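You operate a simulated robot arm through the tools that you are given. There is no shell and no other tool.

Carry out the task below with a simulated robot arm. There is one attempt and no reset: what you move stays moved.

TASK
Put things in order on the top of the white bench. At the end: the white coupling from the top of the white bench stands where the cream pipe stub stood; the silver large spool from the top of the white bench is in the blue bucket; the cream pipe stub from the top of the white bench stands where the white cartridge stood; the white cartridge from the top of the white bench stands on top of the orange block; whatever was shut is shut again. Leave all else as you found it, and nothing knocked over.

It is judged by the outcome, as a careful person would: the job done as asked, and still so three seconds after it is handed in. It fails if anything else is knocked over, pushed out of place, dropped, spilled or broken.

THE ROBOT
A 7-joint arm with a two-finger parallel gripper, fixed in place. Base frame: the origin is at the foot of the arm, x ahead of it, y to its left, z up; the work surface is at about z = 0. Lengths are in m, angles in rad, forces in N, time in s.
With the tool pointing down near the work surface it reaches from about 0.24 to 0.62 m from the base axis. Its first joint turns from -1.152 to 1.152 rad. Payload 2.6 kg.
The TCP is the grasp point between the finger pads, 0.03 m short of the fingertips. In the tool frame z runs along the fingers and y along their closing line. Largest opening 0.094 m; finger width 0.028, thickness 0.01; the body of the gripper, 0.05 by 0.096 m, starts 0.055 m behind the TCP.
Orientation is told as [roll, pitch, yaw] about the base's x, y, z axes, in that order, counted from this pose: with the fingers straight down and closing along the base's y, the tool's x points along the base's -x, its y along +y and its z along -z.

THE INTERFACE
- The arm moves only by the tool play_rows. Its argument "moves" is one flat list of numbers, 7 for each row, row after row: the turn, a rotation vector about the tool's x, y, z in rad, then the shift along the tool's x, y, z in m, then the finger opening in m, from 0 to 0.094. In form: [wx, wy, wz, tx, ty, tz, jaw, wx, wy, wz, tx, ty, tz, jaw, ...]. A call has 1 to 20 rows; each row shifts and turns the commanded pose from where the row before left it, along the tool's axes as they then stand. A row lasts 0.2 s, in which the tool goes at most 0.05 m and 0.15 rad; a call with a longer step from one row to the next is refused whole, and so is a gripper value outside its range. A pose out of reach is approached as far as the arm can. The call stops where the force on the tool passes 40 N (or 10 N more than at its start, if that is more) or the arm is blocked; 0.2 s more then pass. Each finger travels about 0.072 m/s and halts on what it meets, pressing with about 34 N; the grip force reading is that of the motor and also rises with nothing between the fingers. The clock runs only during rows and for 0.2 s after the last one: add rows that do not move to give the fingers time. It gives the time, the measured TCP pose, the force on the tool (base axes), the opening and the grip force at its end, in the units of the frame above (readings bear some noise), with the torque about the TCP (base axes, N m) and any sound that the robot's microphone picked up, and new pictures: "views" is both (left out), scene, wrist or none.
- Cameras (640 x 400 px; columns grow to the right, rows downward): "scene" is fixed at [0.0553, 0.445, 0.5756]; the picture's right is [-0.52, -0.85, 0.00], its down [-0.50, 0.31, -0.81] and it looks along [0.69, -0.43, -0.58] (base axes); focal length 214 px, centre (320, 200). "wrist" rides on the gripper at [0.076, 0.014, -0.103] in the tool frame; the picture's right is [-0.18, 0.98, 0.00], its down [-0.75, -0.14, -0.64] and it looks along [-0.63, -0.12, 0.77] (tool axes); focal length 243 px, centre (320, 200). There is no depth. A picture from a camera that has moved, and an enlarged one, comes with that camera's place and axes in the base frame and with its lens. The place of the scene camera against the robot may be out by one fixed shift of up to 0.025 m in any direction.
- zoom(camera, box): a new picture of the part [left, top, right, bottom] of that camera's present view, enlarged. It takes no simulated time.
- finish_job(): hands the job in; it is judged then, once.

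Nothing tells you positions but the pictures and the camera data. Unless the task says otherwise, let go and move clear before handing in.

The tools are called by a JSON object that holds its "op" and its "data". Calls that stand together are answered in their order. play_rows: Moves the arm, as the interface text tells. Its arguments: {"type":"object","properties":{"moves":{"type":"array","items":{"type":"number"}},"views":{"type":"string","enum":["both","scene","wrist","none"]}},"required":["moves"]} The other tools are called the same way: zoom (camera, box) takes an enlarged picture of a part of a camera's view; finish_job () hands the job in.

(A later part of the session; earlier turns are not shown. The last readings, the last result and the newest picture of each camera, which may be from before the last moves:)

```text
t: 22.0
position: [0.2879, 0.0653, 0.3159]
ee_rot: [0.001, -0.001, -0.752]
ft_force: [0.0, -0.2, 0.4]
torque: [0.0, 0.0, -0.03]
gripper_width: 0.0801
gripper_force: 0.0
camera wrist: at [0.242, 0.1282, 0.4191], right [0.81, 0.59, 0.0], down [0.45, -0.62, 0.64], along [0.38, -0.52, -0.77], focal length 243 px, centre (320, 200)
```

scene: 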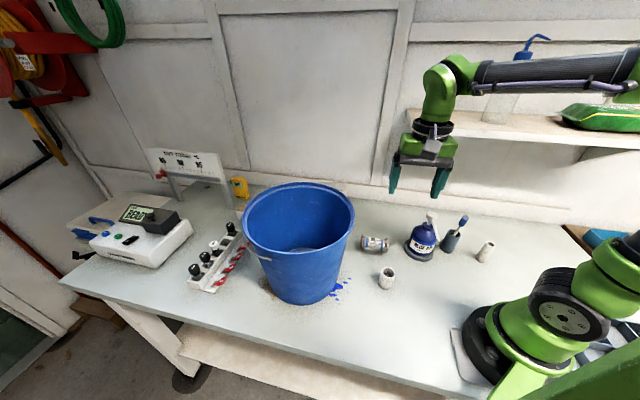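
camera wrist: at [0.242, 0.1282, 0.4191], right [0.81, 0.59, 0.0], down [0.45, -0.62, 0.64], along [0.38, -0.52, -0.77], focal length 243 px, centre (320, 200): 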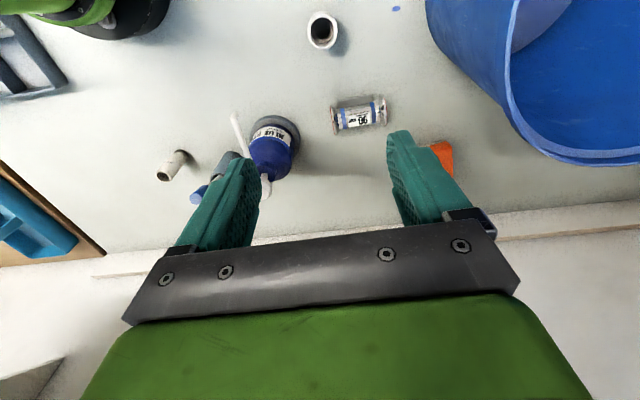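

From this angle the stub, cup, bottle and a blue tray are all visible. I'm zooming on the stub, cup and spool area to get coordinates.

{"op": "zoom", "data": {"camera": "wrist", "box": [140, 130, 240, 210]}}

{"op": "zoom", "data": {"camera": "wrist", "box": [280, 0, 420, 140]}}

{"op": "zoom", "data": {"camera": "wrist", "box": [180, 90, 320, 210]}}

{"op": "zoom", "data": {"camera": "wrist", "box": [0, 240, 160, 400]}}

```text
5.00 times, centred on (190, 170) of wrist
camera zoom: at [0.242, 0.1282, 0.4191], right [0.81, 0.59, 0.0], down [0.45, -0.62, 0.64], along [0.38, -0.52, -0.77], focal length 1213 px, centre (970, 350)
```

zoom: 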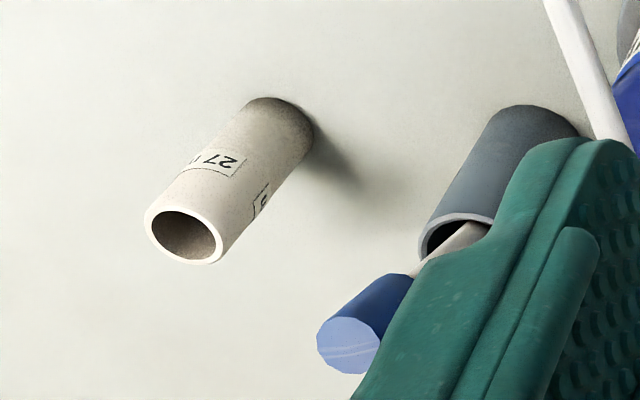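

```text
2.86 times, centred on (350, 70) of wrist
camera zoom: at [0.242, 0.1282, 0.4191], right [0.81, 0.59, 0.0], down [0.45, -0.62, 0.64], along [0.38, -0.52, -0.77], focal length 693 px, centre (234, 571)
```

zoom: 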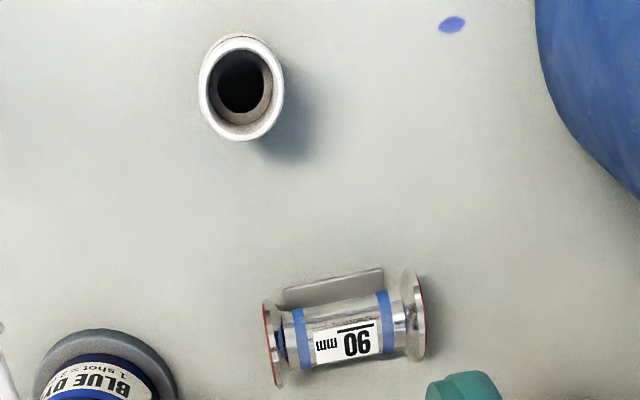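

```text
3.33 times, centred on (250, 150) of wrist
camera zoom: at [0.242, 0.1282, 0.4191], right [0.81, 0.59, 0.0], down [0.45, -0.62, 0.64], along [0.38, -0.52, -0.77], focal length 809 px, centre (553, 367)
```

zoom: 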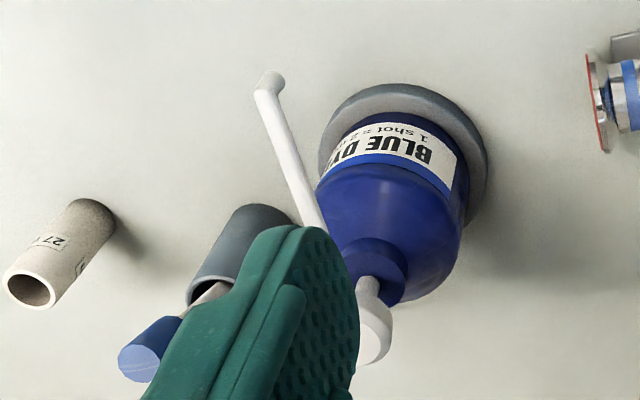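

```text
2.50 times, centred on (80, 320) of wrist
camera zoom: at [0.242, 0.1282, 0.4191], right [0.81, 0.59, 0.0], down [0.45, -0.62, 0.64], along [0.38, -0.52, -0.77], focal length 606 px, centre (920, -100)
```

zoom: 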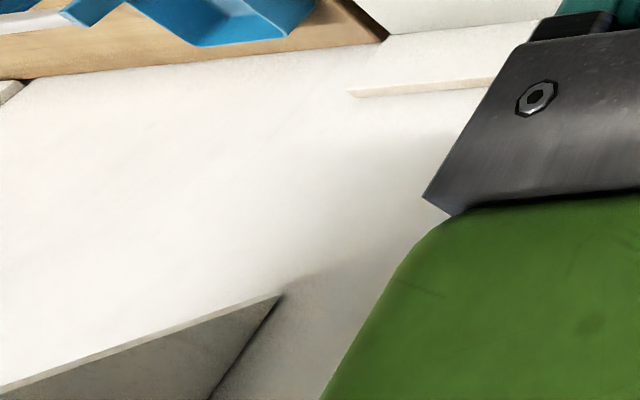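

Stub estimate: (0.1645, -0.225), about 0.03 m across and 0.07 m tall. The cup is at (0.245, -0.165), and the coupling is at (0.265, 0.1025). I'll arc over the bottle and cup at z ≈ 0.31 to a point above the stub.

{"op": "play_rows", "data": {"moves": [0, 0, 0, -0.0194, -0.0344, 0, 0.07, 0, 0, 0, -0.0194, -0.0344, 0, 0.07, 0, 0, 0, -0.0194, -0.0344, 0, 0.07, 0, 0, 0, -0.01, -0.0386, 0, 0.07, 0, 0, 0, -0.01, -0.0386, 0, 0.07, 0, 0, 0, -0.01, -0.0386, 0, 0.07, 0, 0, 0, -0.01, -0.0386, 0, 0.07, 0, 0, 0, 0, 0, 0, 0.07], "views": "both"}}

```text
t: 23.8
position: [0.1845, -0.1916, 0.3169]
ee_rot: [0.0, -0.001, -0.749]
ft_force: [0.0, 1.0, -0.1]
torque: [0.01, 0.04, -0.04]
gripper_width: 0.07
gripper_force: 0.1
camera wrist: at [0.1381, -0.1279, 0.419], right [0.8, 0.59, 0.0], down [0.45, -0.62, 0.64], along [0.38, -0.52, -0.77], focal length 243 px, centre (320, 200)
```

scene: 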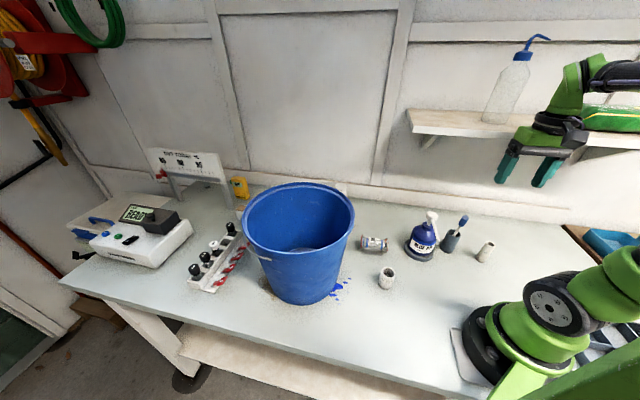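
wrist: 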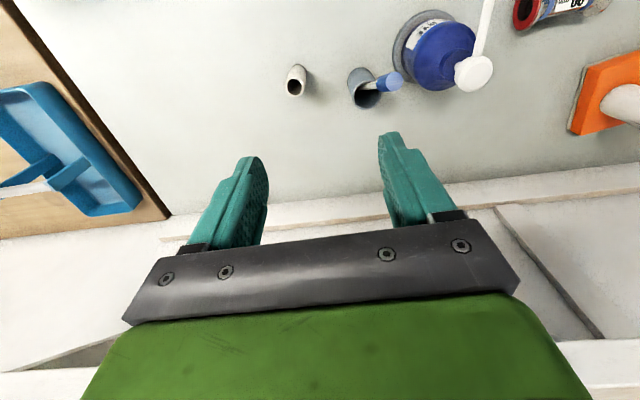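

I'm near the stub, with the shelf edge visible at the bottom of the wrist view. I'm zooming on the stub and on the shelf front to verify clearances.

{"op": "zoom", "data": {"camera": "wrist", "box": [260, 40, 420, 140]}}

{"op": "zoom", "data": {"camera": "wrist", "box": [480, 200, 640, 400]}}

{"op": "zoom", "data": {"camera": "scene", "box": [440, 30, 640, 270]}}

```text
4.00 times, centred on (340, 90) of wrist
camera zoom: at [0.1381, -0.1279, 0.419], right [0.8, 0.59, 0.0], down [0.45, -0.62, 0.64], along [0.38, -0.52, -0.77], focal length 970 px, centre (240, 640)
```

zoom: 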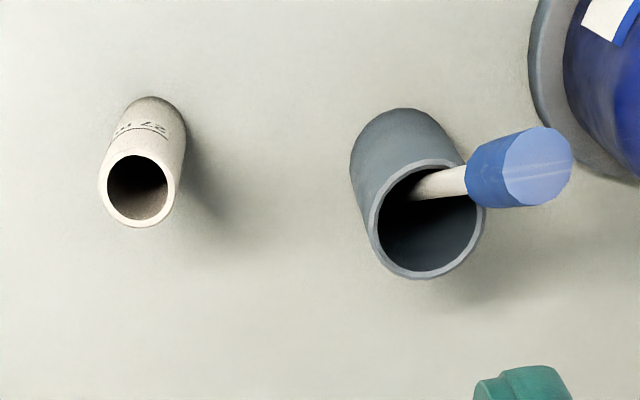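

```text
2.00 times, centred on (560, 300) of wrist
camera zoom: at [0.1381, -0.1279, 0.419], right [0.8, 0.59, 0.0], down [0.45, -0.62, 0.64], along [0.38, -0.52, -0.77], focal length 485 px, centre (-160, 0)
```

zoom: 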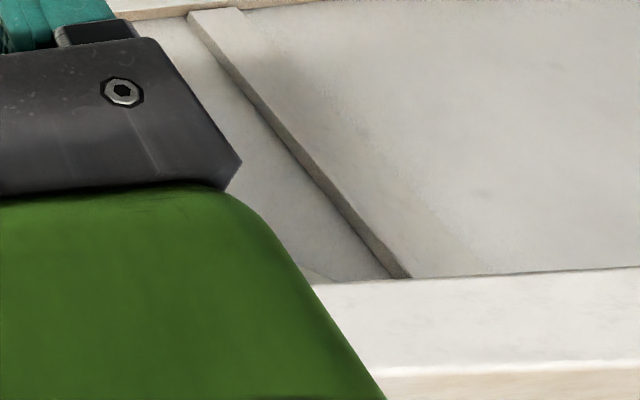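

```text
1.67 times, centred on (540, 150) of scene
camera zoom: at [0.0553, 0.445, 0.5756], right [-0.52, -0.85, 0.0], down [-0.5, 0.31, -0.81], along [0.69, -0.43, -0.58], focal length 358 px, centre (-47, 283)
```

zoom: 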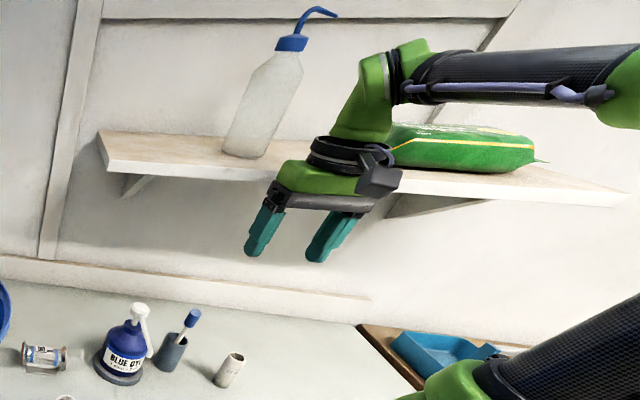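

The shelf edge checks out at s ≈ 0.347. The stub refines to (0.166, -0.2225), 0.027 m in diameter, about 0.07 m from the shelf line, and the stirring stick leans away from it. I'll shift over it and descend to just above its rim.

{"op": "play_rows", "data": {"moves": [0, 0, 0, -0.0075, -0.0352, 0, 0.064, 0, 0, 0, 0, 0, 0.03, 0.064, 0, 0, 0, 0, 0, 0.045, 0.064, 0, 0, 0, 0, 0, 0.045, 0.064, 0, 0, 0, 0, 0, 0.045, 0.064, 0, 0, 0, 0, 0, 0.012, 0.064, 0, 0, 0, 0, 0, 0, 0.064], "views": "both"}}

```text
t: 25.4
position: [0.166, -0.2205, 0.1395]
ee_rot: [0.0, 0.0, -0.752]
ft_force: [0.4, -0.5, -0.1]
torque: [0.0, 0.03, 0.0]
gripper_width: 0.064
gripper_force: 0.0
camera wrist: at [0.1205, -0.1587, 0.2423], right [0.8, 0.59, 0.0], down [0.45, -0.62, 0.64], along [0.38, -0.52, -0.77], focal length 243 px, centre (320, 200)
```

scene: 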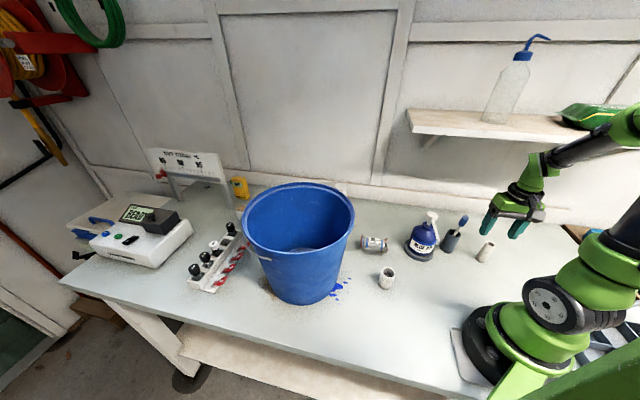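
wrist: 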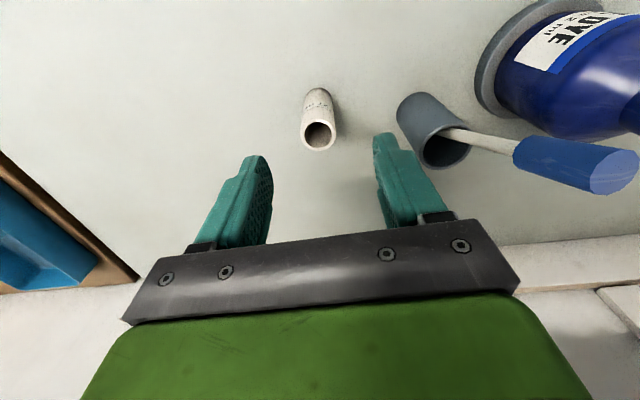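

The stub is centred between the fingers, just 3 mm forward. I'll adjust, descend around it, and close.

{"op": "play_rows", "data": {"moves": [0, 0, 0, -0.003, 0, 0.03, 0.058, 0, 0, 0, 0, 0, 0.035, 0.058, 0, 0, 0, 0, 0, 0.03, 0.058, 0, 0, 0, 0, 0, 0, 0.058, 0, 0, 0, 0, 0, 0, 0.018, 0, 0, 0, 0, 0, 0, 0.018, 0, 0, 0, 0, 0, 0, 0.018, 0, 0, 0, 0, 0, 0, 0.018], "views": "both"}}

```text
t: 27.2
position: [0.1686, -0.2224, 0.0446]
ee_rot: [-0.001, -0.001, -0.748]
ft_force: [1.0, -0.2, -0.1]
torque: [0.01, 0.0, -0.01]
gripper_width: 0.0253
gripper_force: 34.0
camera wrist: at [0.1231, -0.1599, 0.1469], right [0.8, 0.59, 0.0], down [0.45, -0.62, 0.64], along [0.38, -0.52, -0.77], focal length 243 px, centre (320, 200)
```

scene: 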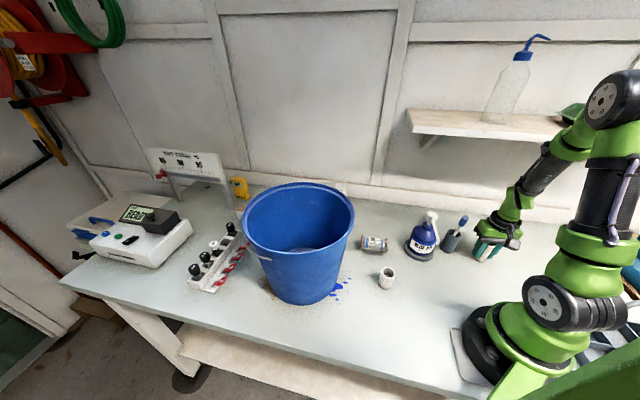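
wrist: 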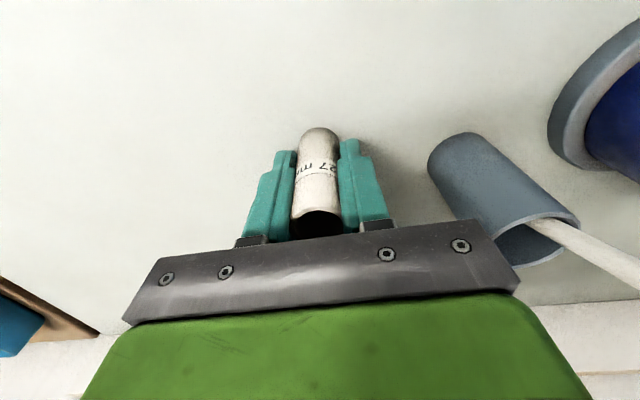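

The stub is gripped; its home spot is (0.167, -0.2215). I'll lift straight up, then arc back over the bottle and cup at a safe height.

{"op": "play_rows", "data": {"moves": [0, 0, 0, 0, 0, -0.025, 0.018, 0, 0, 0, 0, 0, -0.045, 0.018, 0, 0, 0, 0, 0, -0.047, 0.018, 0, 0, 0, 0, 0, -0.047, 0.018, 0, 0, 0, 0, 0, -0.047, 0.018, 0, 0, 0, 0, 0, -0.044, 0.018, 0, 0, 0, 0.0101, 0.0377, 0, 0.018, 0, 0, 0, 0.0101, 0.0377, 0, 0.018, 0, 0, 0, 0.0101, 0.0377, 0, 0.018, 0, 0, 0, 0.0101, 0.0377, 0, 0.018, 0, 0, 0, 0.0101, 0.0377, 0, 0.018, 0, 0, 0, 0, 0, 0, 0.018], "views": "both"}}

```text
t: 29.8
position: [0.2602, -0.0497, 0.3001]
ee_rot: [-0.001, -0.002, -0.749]
ft_force: [0.4, -0.1, 0.5]
torque: [0.01, 0.0, 0.04]
gripper_width: 0.0255
gripper_force: 33.8
camera wrist: at [0.2139, 0.012, 0.4019], right [0.8, 0.59, 0.0], down [0.45, -0.62, 0.64], along [0.38, -0.52, -0.77], focal length 243 px, centre (320, 200)
```

scene: 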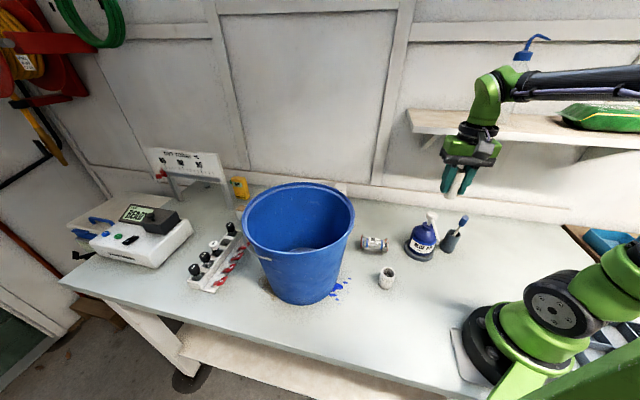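
wrist: 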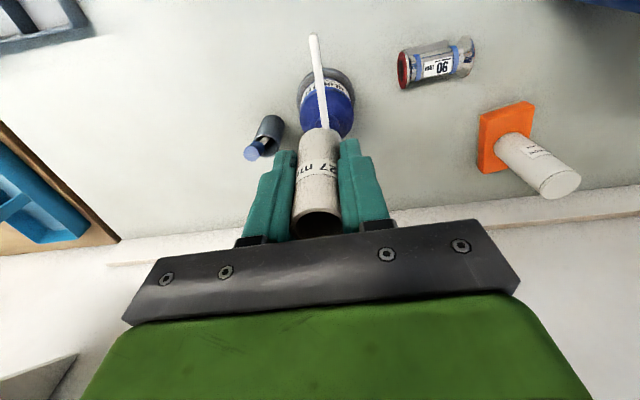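

The stub is held upright, and the cartridge is standing fine on the block. Now I'll turn the tool back to zero yaw and carry the stub over to the cartridge's old spot.

{"op": "play_rows", "data": {"moves": [0, 0, -0.1498, 0, 0, 0, 0.018, 0, 0, -0.1498, 0, 0, 0, 0.018, 0, 0, -0.1498, 0, 0, 0, 0.018, 0, 0, -0.1498, 0, 0, 0, 0.018, 0, 0, -0.1498, 0, 0, 0, 0.018, 0, 0, 0, -0.0033, 0.0433, 0, 0.018, 0, 0, 0, -0.0033, 0.0433, 0, 0.018, 0, 0, 0, -0.0033, 0.0433, 0, 0.018, 0, 0, 0, 0.0194, 0.0306, 0, 0.018, 0, 0, 0, 0.0194, 0.0306, 0, 0.018, 0, 0, 0, 0.0194, 0.0306, 0, 0.018, 0, 0, 0, 0.0194, 0.0306, 0, 0.018, 0, 0, 0, 0, 0, 0, 0.018], "views": "both"}}

```text
t: 32.6
position: [0.1913, 0.2015, 0.3001]
ee_rot: [0.0, 0.0, 0.0]
ft_force: [0.1, 0.1, -0.8]
torque: [-0.01, 0.0, 0.06]
gripper_width: 0.025
gripper_force: 34.4
camera wrist: at [0.115, 0.2165, 0.4022], right [0.18, 0.98, 0.0], down [0.75, -0.14, 0.64], along [0.63, -0.12, -0.77], focal length 243 px, centre (320, 200)
```

scene: 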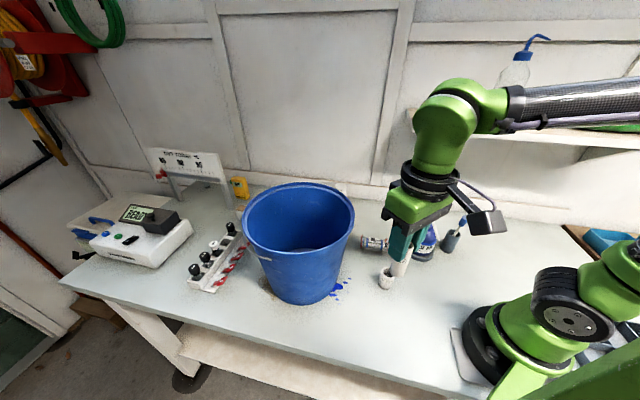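
wrist: 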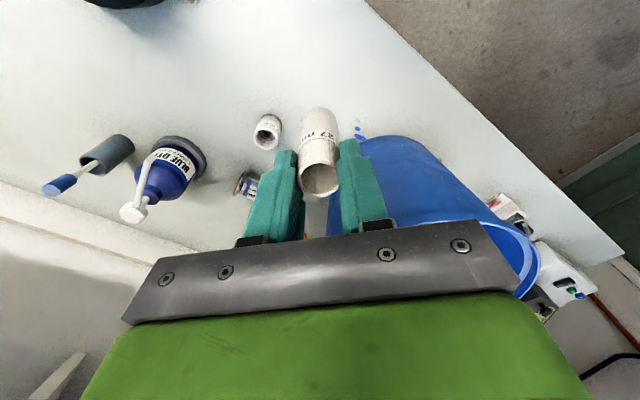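

The stub's opening now appears higher in the picture than before, so it may have pivoted in the grip. I'm zooming in to check.

{"op": "zoom", "data": {"camera": "wrist", "box": [240, 80, 400, 260]}}

{"op": "zoom", "data": {"camera": "scene", "box": [350, 180, 470, 300]}}

```text
2.22 times, centred on (320, 170) of wrist
camera zoom: at [0.115, 0.2165, 0.4022], right [0.18, 0.98, 0.0], down [0.75, -0.14, 0.64], along [0.63, -0.12, -0.77], focal length 539 px, centre (320, 267)
```

zoom: 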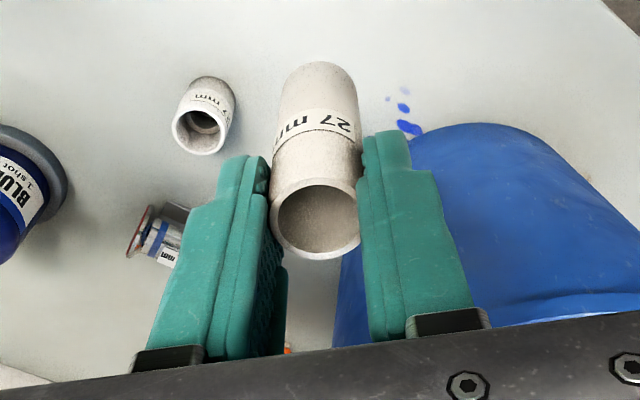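

```text
3.33 times, centred on (410, 240) of scene
camera zoom: at [0.0553, 0.445, 0.5756], right [-0.52, -0.85, 0.0], down [-0.5, 0.31, -0.81], along [0.69, -0.43, -0.58], focal length 715 px, centre (20, 67)
```

zoom: 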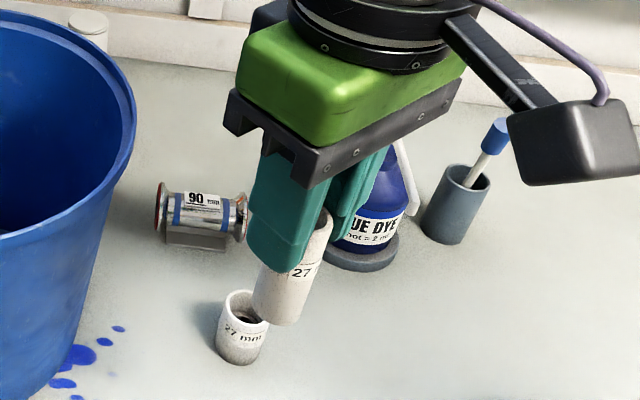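

The stub seems to have moved within the grip. I'm zooming closer in the scene view to see whether it slid or tilted.

{"op": "zoom", "data": {"camera": "scene", "box": [380, 220, 430, 300]}}

{"op": "zoom", "data": {"camera": "wrist", "box": [290, 100, 350, 200]}}

```text
5.00 times, centred on (405, 260) of scene
camera zoom: at [0.0553, 0.445, 0.5756], right [-0.52, -0.85, 0.0], down [-0.5, 0.31, -0.81], along [0.69, -0.43, -0.58], focal length 1072 px, centre (-105, -100)
```

zoom: 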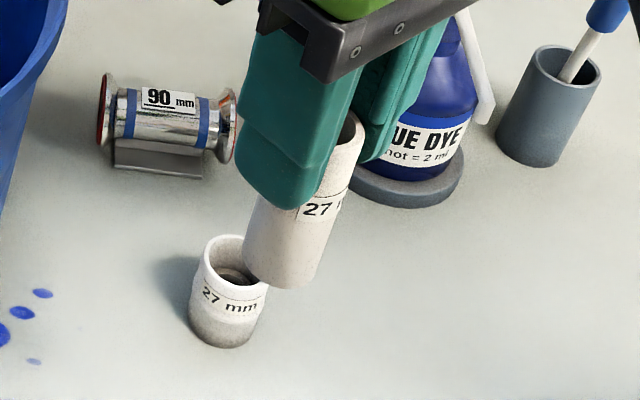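

```text
4.00 times, centred on (320, 150) of wrist
camera zoom: at [0.115, 0.2165, 0.4022], right [0.18, 0.98, 0.0], down [0.75, -0.14, 0.64], along [0.63, -0.12, -0.77], focal length 970 px, centre (320, 400)
```

zoom: 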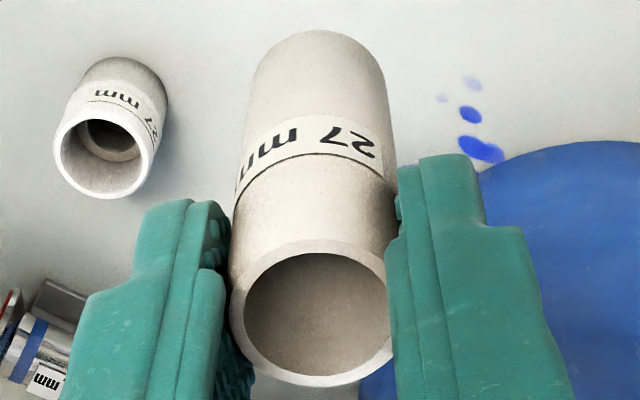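

The stub has slid down about 0.03 m in the grip, though it is still nearly vertical and held by its upper part. I'll lower it promptly and smoothly toward the spot, stopping short of the surface to check.

{"op": "play_rows", "data": {"moves": [0, 0, 0, -0.0005, 0.0005, 0.02, 0.018, 0, 0, 0, -0.0005, 0.0005, 0.03, 0.018, 0, 0, 0, 0, 0, 0.035, 0.018, 0, 0, 0, 0, 0, 0.035, 0.018, 0, 0, 0, 0, 0, 0.03, 0.018, 0, 0, 0, 0, 0, 0.02, 0.018], "views": "both"}}

{"op": "zoom", "data": {"camera": "wrist", "box": [240, 80, 400, 260]}}

{"op": "zoom", "data": {"camera": "scene", "box": [350, 250, 430, 350]}}

```text
t: 34.0
position: [0.1932, 0.2035, 0.1281]
ee_rot: [0.001, -0.002, 0.002]
ft_force: [1.1, 0.5, 0.4]
torque: [-0.01, 0.02, 0.02]
gripper_width: 0.0249
gripper_force: 34.4
camera wrist: at [0.1168, 0.2175, 0.2315], right [0.18, 0.98, 0.0], down [0.75, -0.14, 0.64], along [0.63, -0.12, -0.77], focal length 243 px, centre (320, 200)
```

scene: 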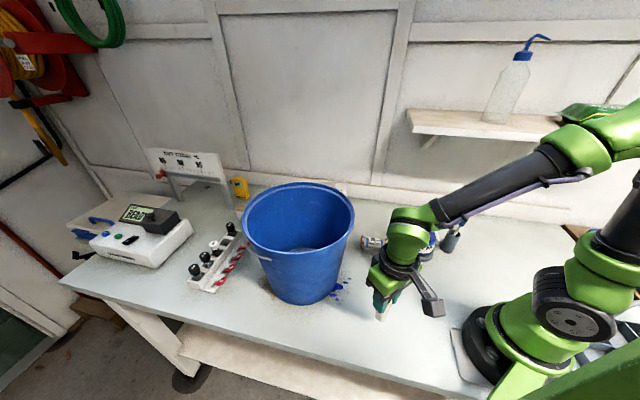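
wrist: 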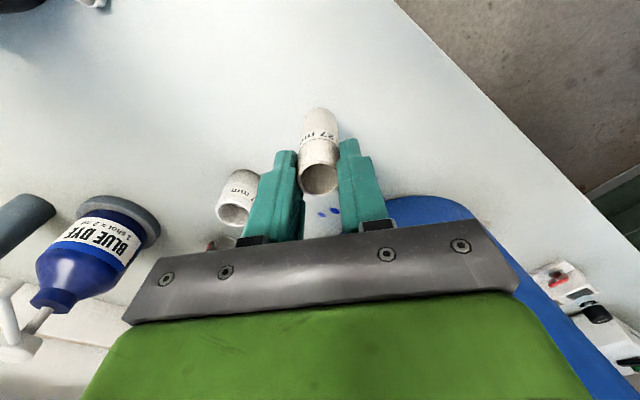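

```text
2.22 times, centred on (320, 170) of wrist
camera zoom: at [0.1168, 0.2175, 0.2315], right [0.18, 0.98, 0.0], down [0.75, -0.14, 0.64], along [0.63, -0.12, -0.77], focal length 539 px, centre (320, 267)
```

zoom: 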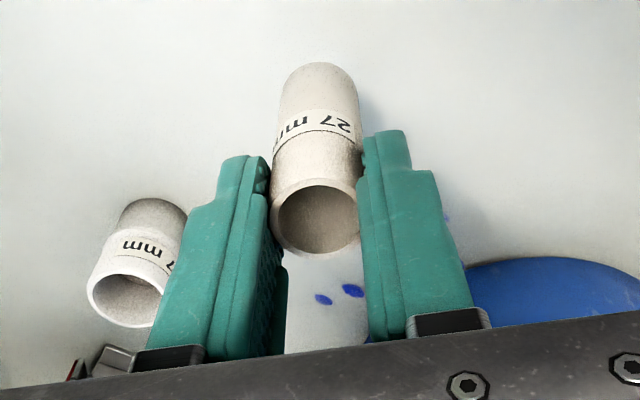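

```text
4.00 times, centred on (390, 300) of scene
camera zoom: at [0.0553, 0.445, 0.5756], right [-0.52, -0.85, 0.0], down [-0.5, 0.31, -0.81], along [0.69, -0.43, -0.58], focal length 858 px, centre (40, -200)
```

zoom: 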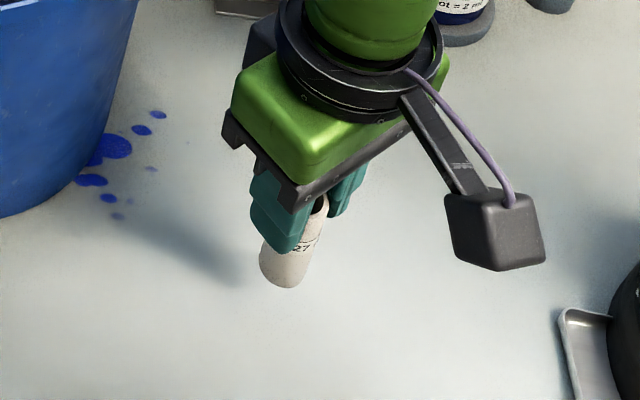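

The stub hasn't moved further in the grip. Its bottom is about 0.08–0.087 m below the TCP, so contact is expected near TCP z ≈ 0.085. I'll lower in small steps until it touches.

{"op": "play_rows", "data": {"moves": [0, 0, 0, 0.0005, -0.0008, 0.018, 0.018, 0, 0, 0, 0, 0, 0.014, 0.018, 0, 0, 0, 0, 0, 0.004, 0.018, 0, 0, 0, 0, 0, 0, 0.018], "views": "wrist"}}

```text
t: 35.0
position: [0.1933, 0.2021, 0.092]
ee_rot: [0.0, -0.003, 0.001]
ft_force: [0.4, -0.9, -0.9]
torque: [0.01, 0.0, 0.01]
gripper_width: 0.025
gripper_force: 33.9
camera wrist: at [0.1167, 0.2161, 0.1954], right [0.18, 0.98, 0.0], down [0.75, -0.14, 0.64], along [0.63, -0.12, -0.77], focal length 243 px, centre (320, 200)
```

wrist: 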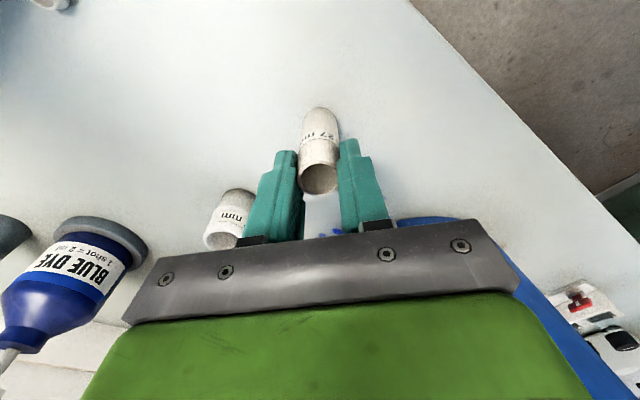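

{"op": "play_rows", "data": {"moves": [0, 0, 0, 0, 0, 0.003, 0.018, 0, 0, 0, 0, 0, 0.003, 0.018, 0, 0, 0, 0, 0, 0, 0.018], "views": "wrist"}}

{"op": "zoom", "data": {"camera": "scene", "box": [350, 250, 430, 350]}}

```text
t: 35.8
position: [0.1927, 0.2023, 0.0876]
ee_rot: [0.0, 0.0, 0.0]
ft_force: [0.5, -0.7, 0.0]
torque: [-0.03, -0.02, 0.01]
gripper_width: 0.0249
gripper_force: 34.0
camera wrist: at [0.117, 0.2163, 0.1895], right [0.18, 0.98, 0.0], down [0.75, -0.14, 0.64], along [0.63, -0.12, -0.77], focal length 243 px, centre (320, 200)
```

wrist: 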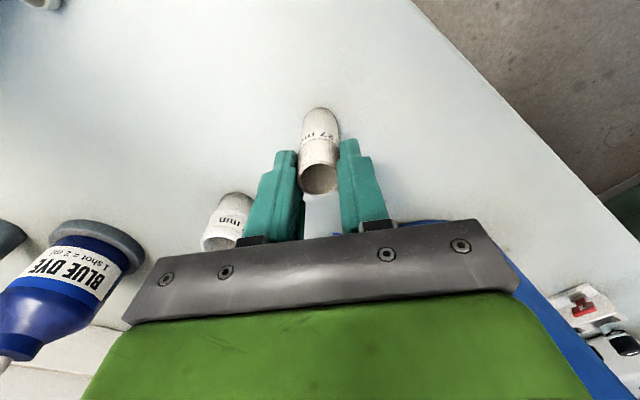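

```text
4.00 times, centred on (390, 300) of scene
camera zoom: at [0.0553, 0.445, 0.5756], right [-0.52, -0.85, 0.0], down [-0.5, 0.31, -0.81], along [0.69, -0.43, -0.58], focal length 858 px, centre (40, -200)
```

zoom: 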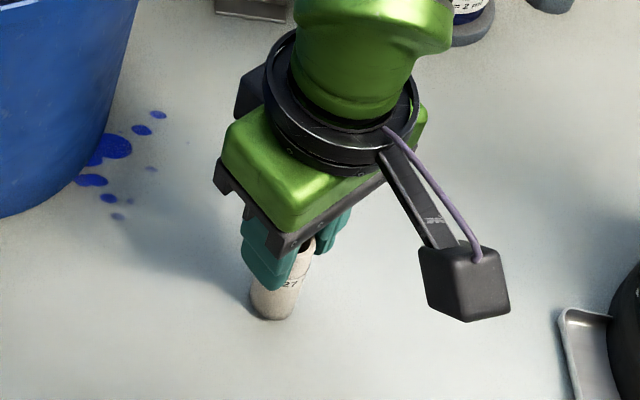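

Almost touching, judging by the contact shadow. I'll keep going in 2 mm steps.

{"op": "play_rows", "data": {"moves": [0, 0, 0, 0, 0, 0.002, 0.018, 0, 0, 0, 0, 0, 0.002, 0.018, 0, 0, 0, 0, 0, 0, 0.018], "views": "none"}}

```text
t: 36.6
position: [0.1929, 0.2022, 0.083]
ee_rot: [0.0, 0.0, -0.001]
ft_force: [0.6, 0.1, -0.2]
torque: [0.0, 0.02, -0.02]
gripper_width: 0.0251
gripper_force: 34.0
```

{"op": "play_rows", "data": {"moves": [0, 0, 0, 0, 0, 0.002, 0.018, 0, 0, 0, 0, 0, 0.0015, 0.018, 0, 0, 0, 0, 0, 0, 0.018], "views": "wrist"}}

```text
t: 37.4
position: [0.1945, 0.2014, 0.0798]
ee_rot: [0.002, -0.004, 0.0]
ft_force: [-2.2, -2.6, 27.0]
torque: [-0.15, 0.21, 0.01]
gripper_width: 0.0253
gripper_force: 34.1
camera wrist: at [0.1175, 0.2167, 0.1827], right [0.18, 0.98, 0.0], down [0.75, -0.14, 0.64], along [0.63, -0.12, -0.76], focal length 243 px, centre (320, 200)
```

wrist: 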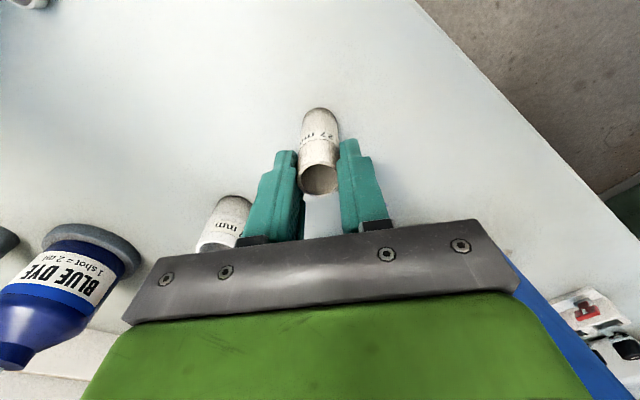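

It's down: 27 N with the contact centred under the tool, so it sits flat. I'll ease up 2 mm, then open.

{"op": "play_rows", "data": {"moves": [0, 0, 0, 0, 0, -0.001, 0.018, 0, 0, 0, 0, 0, -0.0012, 0.018, 0, 0, 0, 0, 0, 0, 0.018], "views": "none"}}

```text
t: 38.2
position: [0.1918, 0.2003, 0.0809]
ee_rot: [-0.001, 0.001, 0.001]
ft_force: [-0.5, -0.2, 0.3]
torque: [-0.03, 0.01, 0.01]
gripper_width: 0.0249
gripper_force: 34.4
```

{"op": "play_rows", "data": {"moves": [0, 0, 0, 0, 0, 0.0008, 0.018, 0, 0, 0, 0, 0, 0, 0.018], "views": "none"}}

```text
t: 38.8
position: [0.1931, 0.2021, 0.0809]
ee_rot: [0.001, -0.001, 0.0]
ft_force: [0.0, 0.0, 0.1]
torque: [-0.01, -0.03, -0.05]
gripper_width: 0.0248
gripper_force: 34.5
```

{"op": "play_rows", "data": {"moves": [0, 0, 0, 0, 0, 0.0008, 0.018, 0, 0, 0, 0, 0, 0, 0.018, 0, 0, 0, 0, 0, 0, 0.035, 0, 0, 0, 0, 0, 0, 0.06, 0, 0, 0, 0, 0, 0, 0.06], "views": "both"}}

```text
t: 40.0
position: [0.1932, 0.2021, 0.0804]
ee_rot: [-0.001, -0.001, 0.001]
ft_force: [0.2, 0.6, -0.6]
torque: [0.02, 0.01, 0.01]
gripper_width: 0.0597
gripper_force: 0.2
camera wrist: at [0.117, 0.2163, 0.1827], right [0.18, 0.98, 0.0], down [0.75, -0.14, 0.64], along [0.63, -0.12, -0.77], focal length 243 px, centre (320, 200)
```

scene: 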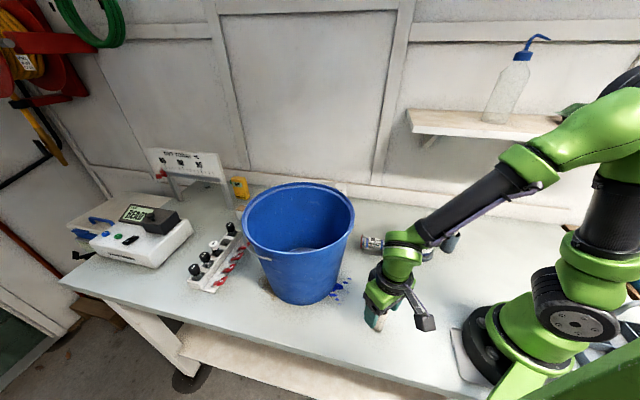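
wrist: 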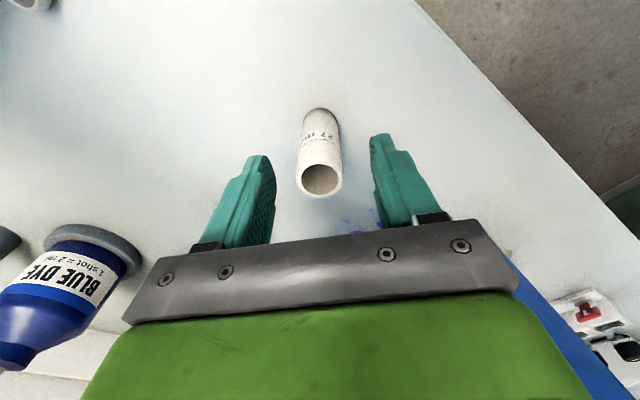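

The cream stub stands upright in the cartridge's old place. I'll rise, move above the coupling, and turn the tool now, so no turning is needed while carrying.

{"op": "play_rows", "data": {"moves": [0, 0, 0, 0, 0, -0.02, 0.06, 0, 0, 0, 0, 0, -0.04, 0.06, 0, 0, 0, 0, 0, -0.045, 0.075, 0, 0, 0, 0, 0, -0.045, 0.075, 0, 0, 0, 0, 0, -0.045, 0.075, 0, 0, 0, -0.0239, -0.0332, 0, 0.075, 0, 0, 0, -0.0239, -0.0332, 0, 0.075, 0, 0, 0, -0.0239, -0.0332, 0, 0.075, 0, 0, 0.15, 0, 0, 0, 0.075, 0, 0, 0.15, 0, 0, 0, 0.075, 0, 0, 0.15, 0, 0, 0, 0.075, 0, 0, 0.15, 0, 0, 0, 0.075, 0, 0, 0.15, 0, 0, 0, 0.075, 0, 0, 0, 0, 0, 0, 0.075], "views": "both"}}

```text
t: 43.0
position: [0.2651, 0.1019, 0.2751]
ee_rot: [-0.002, -0.001, -0.752]
ft_force: [0.4, -0.1, 0.5]
torque: [-0.02, -0.01, 0.0]
gripper_width: 0.0747
gripper_force: 0.0
camera wrist: at [0.2186, 0.1652, 0.3779], right [0.81, 0.59, 0.0], down [0.45, -0.62, 0.64], along [0.38, -0.52, -0.77], focal length 243 px, centre (320, 200)
```

scene: 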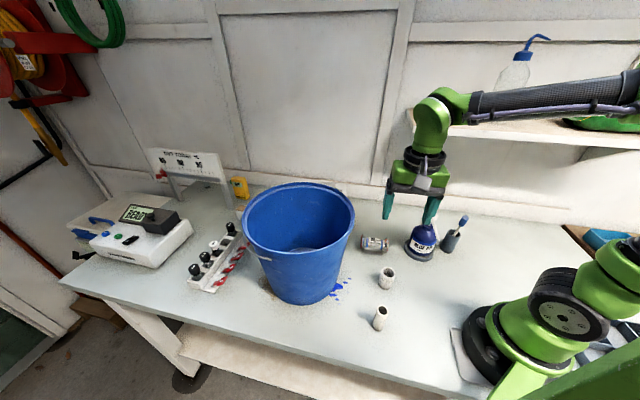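
wrist: 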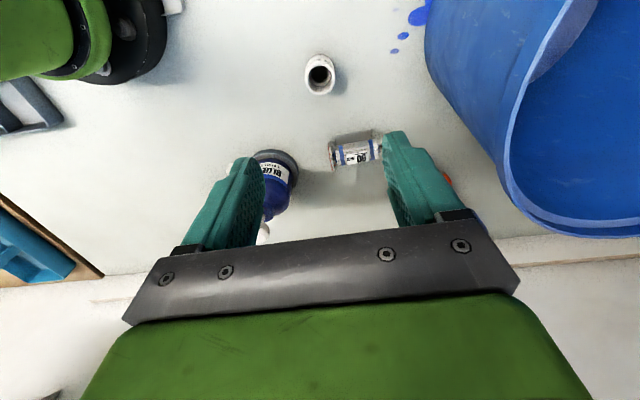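

{"op": "zoom", "data": {"camera": "wrist", "box": [280, 35, 380, 115]}}

{"op": "zoom", "data": {"camera": "scene", "box": [340, 220, 440, 345]}}

{"op": "zoom", "data": {"camera": "wrist", "box": [310, 110, 410, 190]}}

```text
5.00 times, centred on (330, 75) of wrist
camera zoom: at [0.2186, 0.1652, 0.3779], right [0.81, 0.59, 0.0], down [0.45, -0.62, 0.64], along [0.38, -0.52, -0.77], focal length 1213 px, centre (270, 825)
```

zoom: 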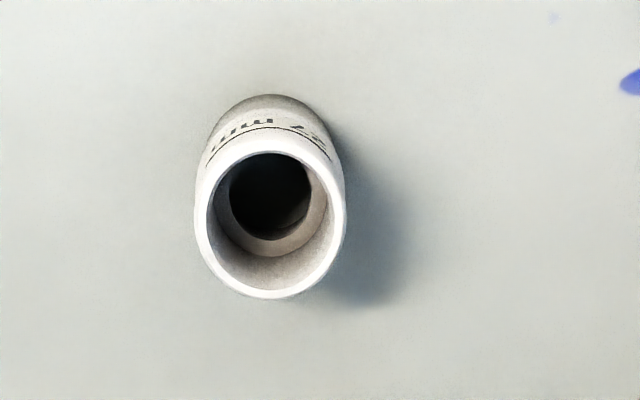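

```text
3.20 times, centred on (390, 282) of scene
camera zoom: at [0.0553, 0.445, 0.5756], right [-0.52, -0.85, 0.0], down [-0.5, 0.31, -0.81], along [0.69, -0.43, -0.58], focal length 686 px, centre (96, -64)
```

zoom: 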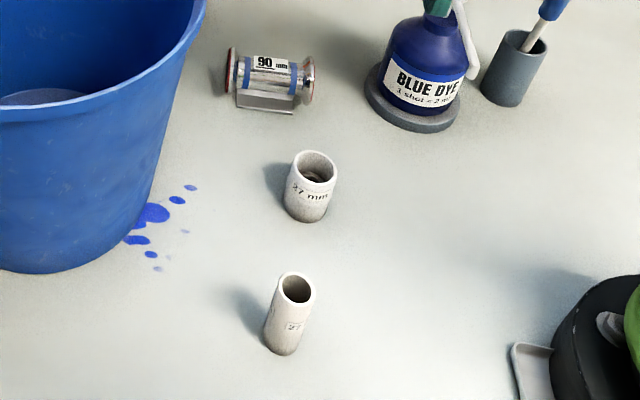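

```text
5.00 times, centred on (360, 150) of wrist
camera zoom: at [0.2186, 0.1652, 0.3779], right [0.81, 0.59, 0.0], down [0.45, -0.62, 0.64], along [0.38, -0.52, -0.77], focal length 1213 px, centre (120, 450)
```

zoom: 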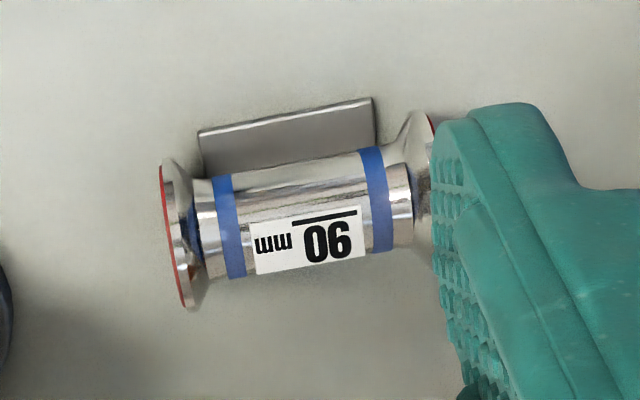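

The stub's base lands on the same scene pixel as the cartridge's base did. The coupling is centred under the gripper, so I'll descend and grip it.

{"op": "play_rows", "data": {"moves": [0, 0, 0, 0.0012, 0, 0.03, 0.075, 0, 0, 0, 0, 0, 0.047, 0.075, 0, 0, 0, 0, 0, 0.047, 0.075, 0, 0, 0, 0, 0, 0.047, 0.075, 0, 0, 0, 0, 0, 0.04, 0.07, 0, 0, 0, 0, 0, 0.023, 0.07, 0, 0, 0, 0, 0, 0, 0.07, 0, 0, 0, 0, 0, 0, 0.026, 0, 0, 0, 0, 0, 0, 0.026, 0, 0, 0, 0, 0, 0, 0.026, 0, 0, 0, 0, 0, 0, 0.026], "views": "both"}}

```text
t: 45.4
position: [0.2641, 0.1035, 0.0413]
ee_rot: [0.0, 0.0, -0.752]
ft_force: [-0.1, 0.5, -0.9]
torque: [0.02, 0.0, -0.03]
gripper_width: 0.0367
gripper_force: 33.7
camera wrist: at [0.2179, 0.1663, 0.1444], right [0.8, 0.59, 0.0], down [0.45, -0.62, 0.64], along [0.38, -0.52, -0.77], focal length 243 px, centre (320, 200)
```

scene: 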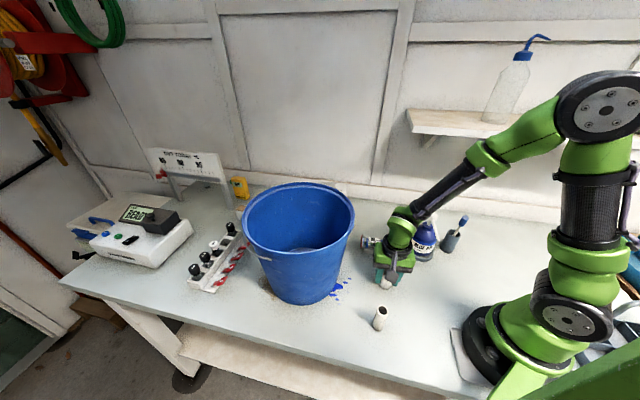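
wrist: 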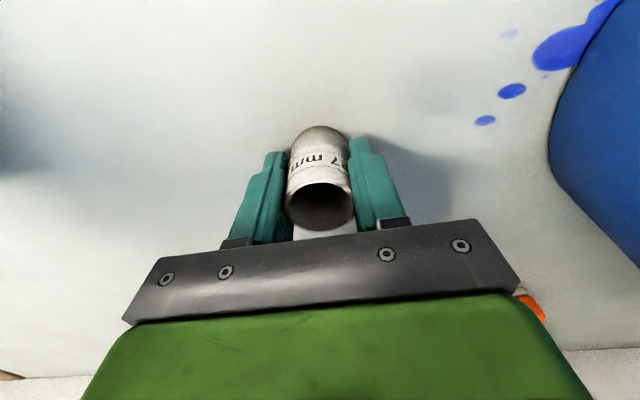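

The coupling is gripped (0.0367 m). I'll lift smoothly and travel the same arc toward the stub's old place, checking the grip midway.

{"op": "play_rows", "data": {"moves": [0, 0, 0, 0, 0, -0.015, 0.026, 0, 0, 0, 0, 0, -0.03, 0.026, 0, 0, 0, 0, 0, -0.04, 0.026, 0, 0, 0, 0, 0, -0.045, 0.026, 0, 0, 0, 0, 0, -0.045, 0.026, 0, 0, 0, 0, 0, -0.04, 0.026, 0, 0, 0, 0, 0, -0.03, 0.026, 0, 0, 0, 0, 0, -0.015, 0.026, 0, 0, 0, -0.0155, -0.0177, 0, 0.026, 0, 0, 0, -0.0235, -0.0267, 0, 0.026, 0, 0, 0, -0.0235, -0.0267, 0, 0.026, 0, 0, 0, -0.0235, -0.0267, 0, 0.026, 0, 0, 0, -0.0159, -0.0171, 0, 0.026, 0, 0, 0, 0, 0, 0, 0.026], "views": "both"}}

```text
t: 48.4
position: [0.2613, -0.0505, 0.301]
ee_rot: [0.001, -0.003, -0.751]
ft_force: [-0.5, -0.2, 0.3]
torque: [0.01, -0.01, 0.0]
gripper_width: 0.0363
gripper_force: 34.2
camera wrist: at [0.2142, 0.0121, 0.404], right [0.8, 0.59, 0.0], down [0.45, -0.62, 0.64], along [0.38, -0.52, -0.77], focal length 243 px, centre (320, 200)
```

scene: 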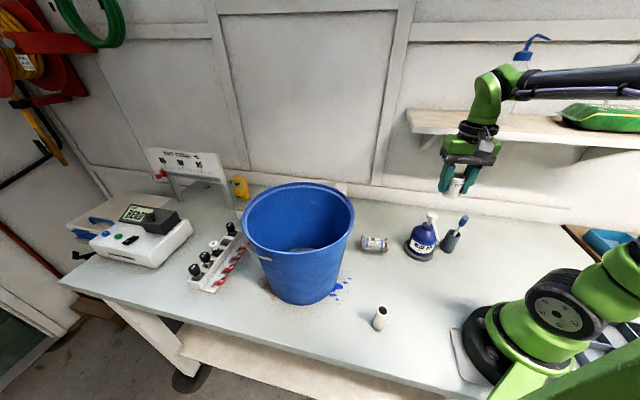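
wrist: 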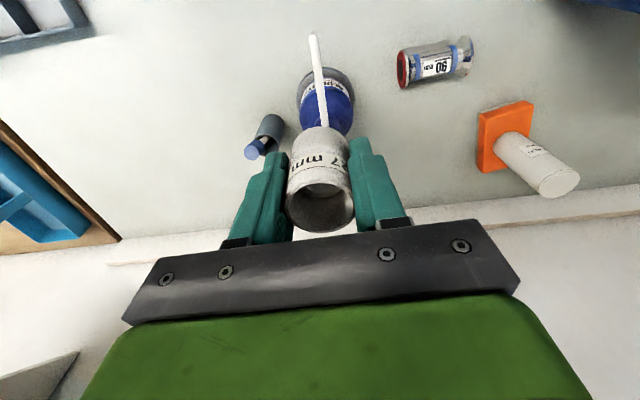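

The coupling is still seated as gripped. Continuing to above the stub's old place.

{"op": "play_rows", "data": {"moves": [0, 0, 0, -0.0072, -0.0284, 0, 0.026, 0, 0, 0, -0.0105, -0.0416, 0, 0.026, 0, 0, 0, -0.012, -0.0473, 0, 0.026, 0, 0, 0, -0.011, -0.0436, 0, 0.026, 0, 0, 0, -0.0072, -0.0284, 0, 0.026, 0, 0, 0, 0, 0, 0, 0.026, 0, 0, 0, 0, 0, 0, 0.026], "views": "both"}}

```text
t: 50.0
position: [0.1657, -0.2211, 0.3025]
ee_rot: [-0.001, -0.001, -0.75]
ft_force: [-0.2, -0.4, -0.3]
torque: [-0.01, -0.01, -0.02]
gripper_width: 0.0363
gripper_force: 33.4
camera wrist: at [0.1196, -0.159, 0.4042], right [0.8, 0.59, 0.0], down [0.45, -0.62, 0.64], along [0.38, -0.52, -0.77], focal length 243 px, centre (320, 200)
```

scene: 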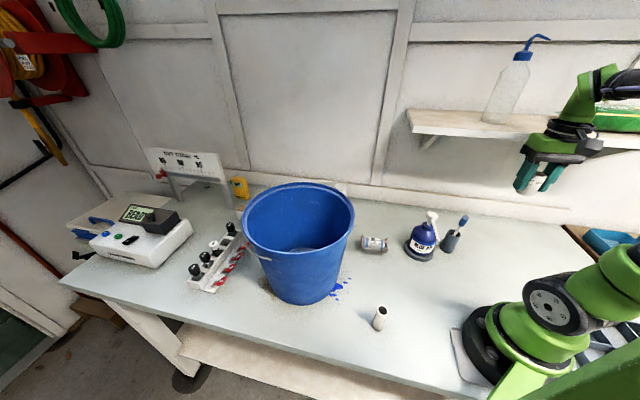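
wrist: 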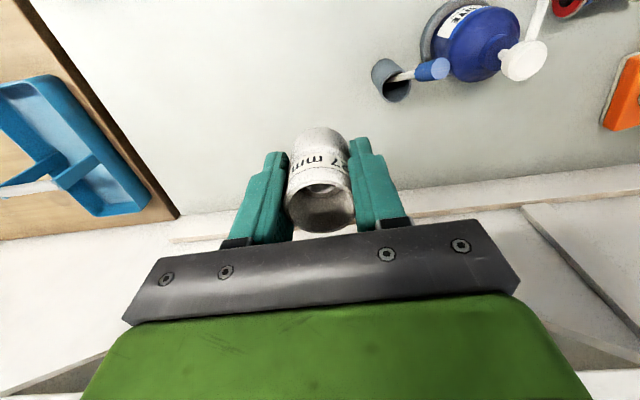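

I'm aligned to within about 1 mm of the stub's old spot. I'll descend smoothly to just above the surface.

{"op": "play_rows", "data": {"moves": [0, 0, 0, -0.0009, 0.0005, 0.025, 0.026, 0, 0, 0, 0, 0, 0.045, 0.026, 0, 0, 0, 0, 0, 0.048, 0.026, 0, 0, 0, 0, 0, 0.048, 0.026, 0, 0, 0, 0, 0, 0.045, 0.026, 0, 0, 0, 0, 0, 0.03, 0.026, 0, 0, 0, 0, 0, 0.01, 0.026, 0, 0, 0, 0, 0, 0, 0.026], "views": "both"}}

```text
t: 51.8
position: [0.1667, -0.2218, 0.05]
ee_rot: [-0.001, -0.001, -0.75]
ft_force: [-0.3, 0.6, -0.4]
torque: [0.01, -0.01, 0.01]
gripper_width: 0.0365
gripper_force: 34.2
camera wrist: at [0.1211, -0.1596, 0.1532], right [0.8, 0.59, 0.0], down [0.45, -0.62, 0.64], along [0.38, -0.52, -0.77], focal length 243 px, centre (320, 200)
```

scene: 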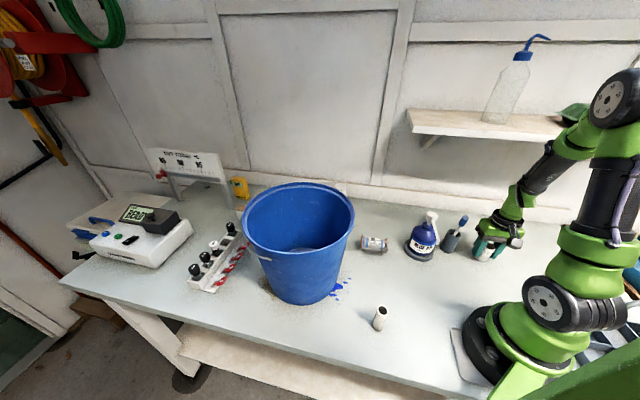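
wrist: 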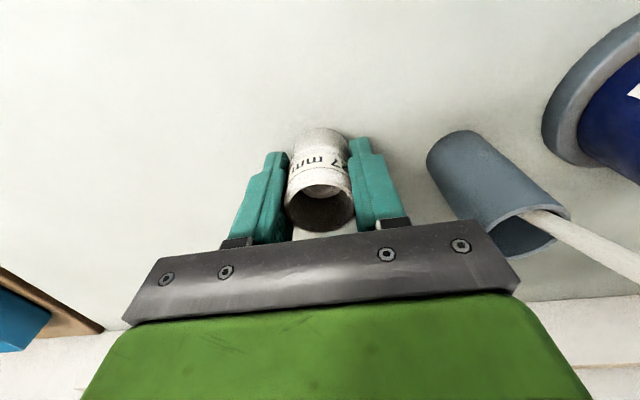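

Position (0.1667, -0.2218), 9 mm above the expected touch. I'll creep down.

{"op": "play_rows", "data": {"moves": [0, 0, 0, 0, 0, 0.004, 0.026, 0, 0, 0, 0, 0, 0.003, 0.026, 0, 0, 0, 0, 0, 0, 0.026], "views": "none"}}

```text
t: 52.6
position: [0.167, -0.221, 0.0452]
ee_rot: [0.0, -0.001, -0.751]
ft_force: [1.1, 0.2, -0.5]
torque: [0.0, 0.02, 0.0]
gripper_width: 0.0364
gripper_force: 33.9
```

{"op": "play_rows", "data": {"moves": [0, 0, 0, 0, 0, 0.0015, 0.026, 0, 0, 0, 0, 0, 0.001, 0.026, 0, 0, 0, 0, 0, 0, 0.026], "views": "none"}}

```text
t: 53.4
position: [0.1688, -0.2235, 0.041]
ee_rot: [0.001, -0.003, -0.751]
ft_force: [-1.8, 1.9, 13.0]
torque: [0.11, 0.05, -0.04]
gripper_width: 0.0366
gripper_force: 34.1
```

Touched with 13 N. I'll ease up slightly and release.

{"op": "play_rows", "data": {"moves": [0, 0, 0, 0, 0, -0.0009, 0.026, 0, 0, 0, 0, 0, 0, 0.026, 0, 0, 0, 0, 0, 0, 0.045, 0, 0, 0, 0, 0, 0, 0.06, 0, 0, 0, 0, 0, 0, 0.06], "views": "both"}}

```text
t: 54.6
position: [0.1681, -0.2227, 0.0423]
ee_rot: [-0.001, -0.001, -0.75]
ft_force: [-0.4, -0.5, -0.4]
torque: [-0.01, 0.02, 0.02]
gripper_width: 0.0602
gripper_force: 0.1
camera wrist: at [0.1211, -0.1596, 0.1446], right [0.8, 0.59, 0.0], down [0.45, -0.62, 0.64], along [0.38, -0.52, -0.77], focal length 243 px, centre (320, 200)
```

scene: 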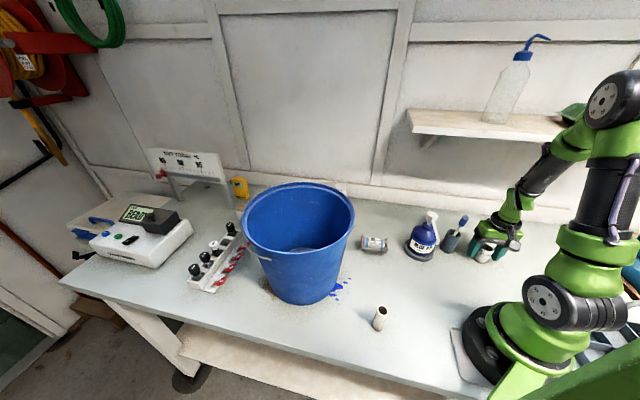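
wrist: 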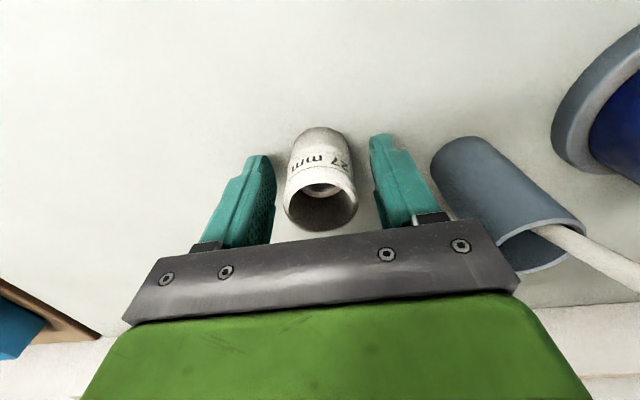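

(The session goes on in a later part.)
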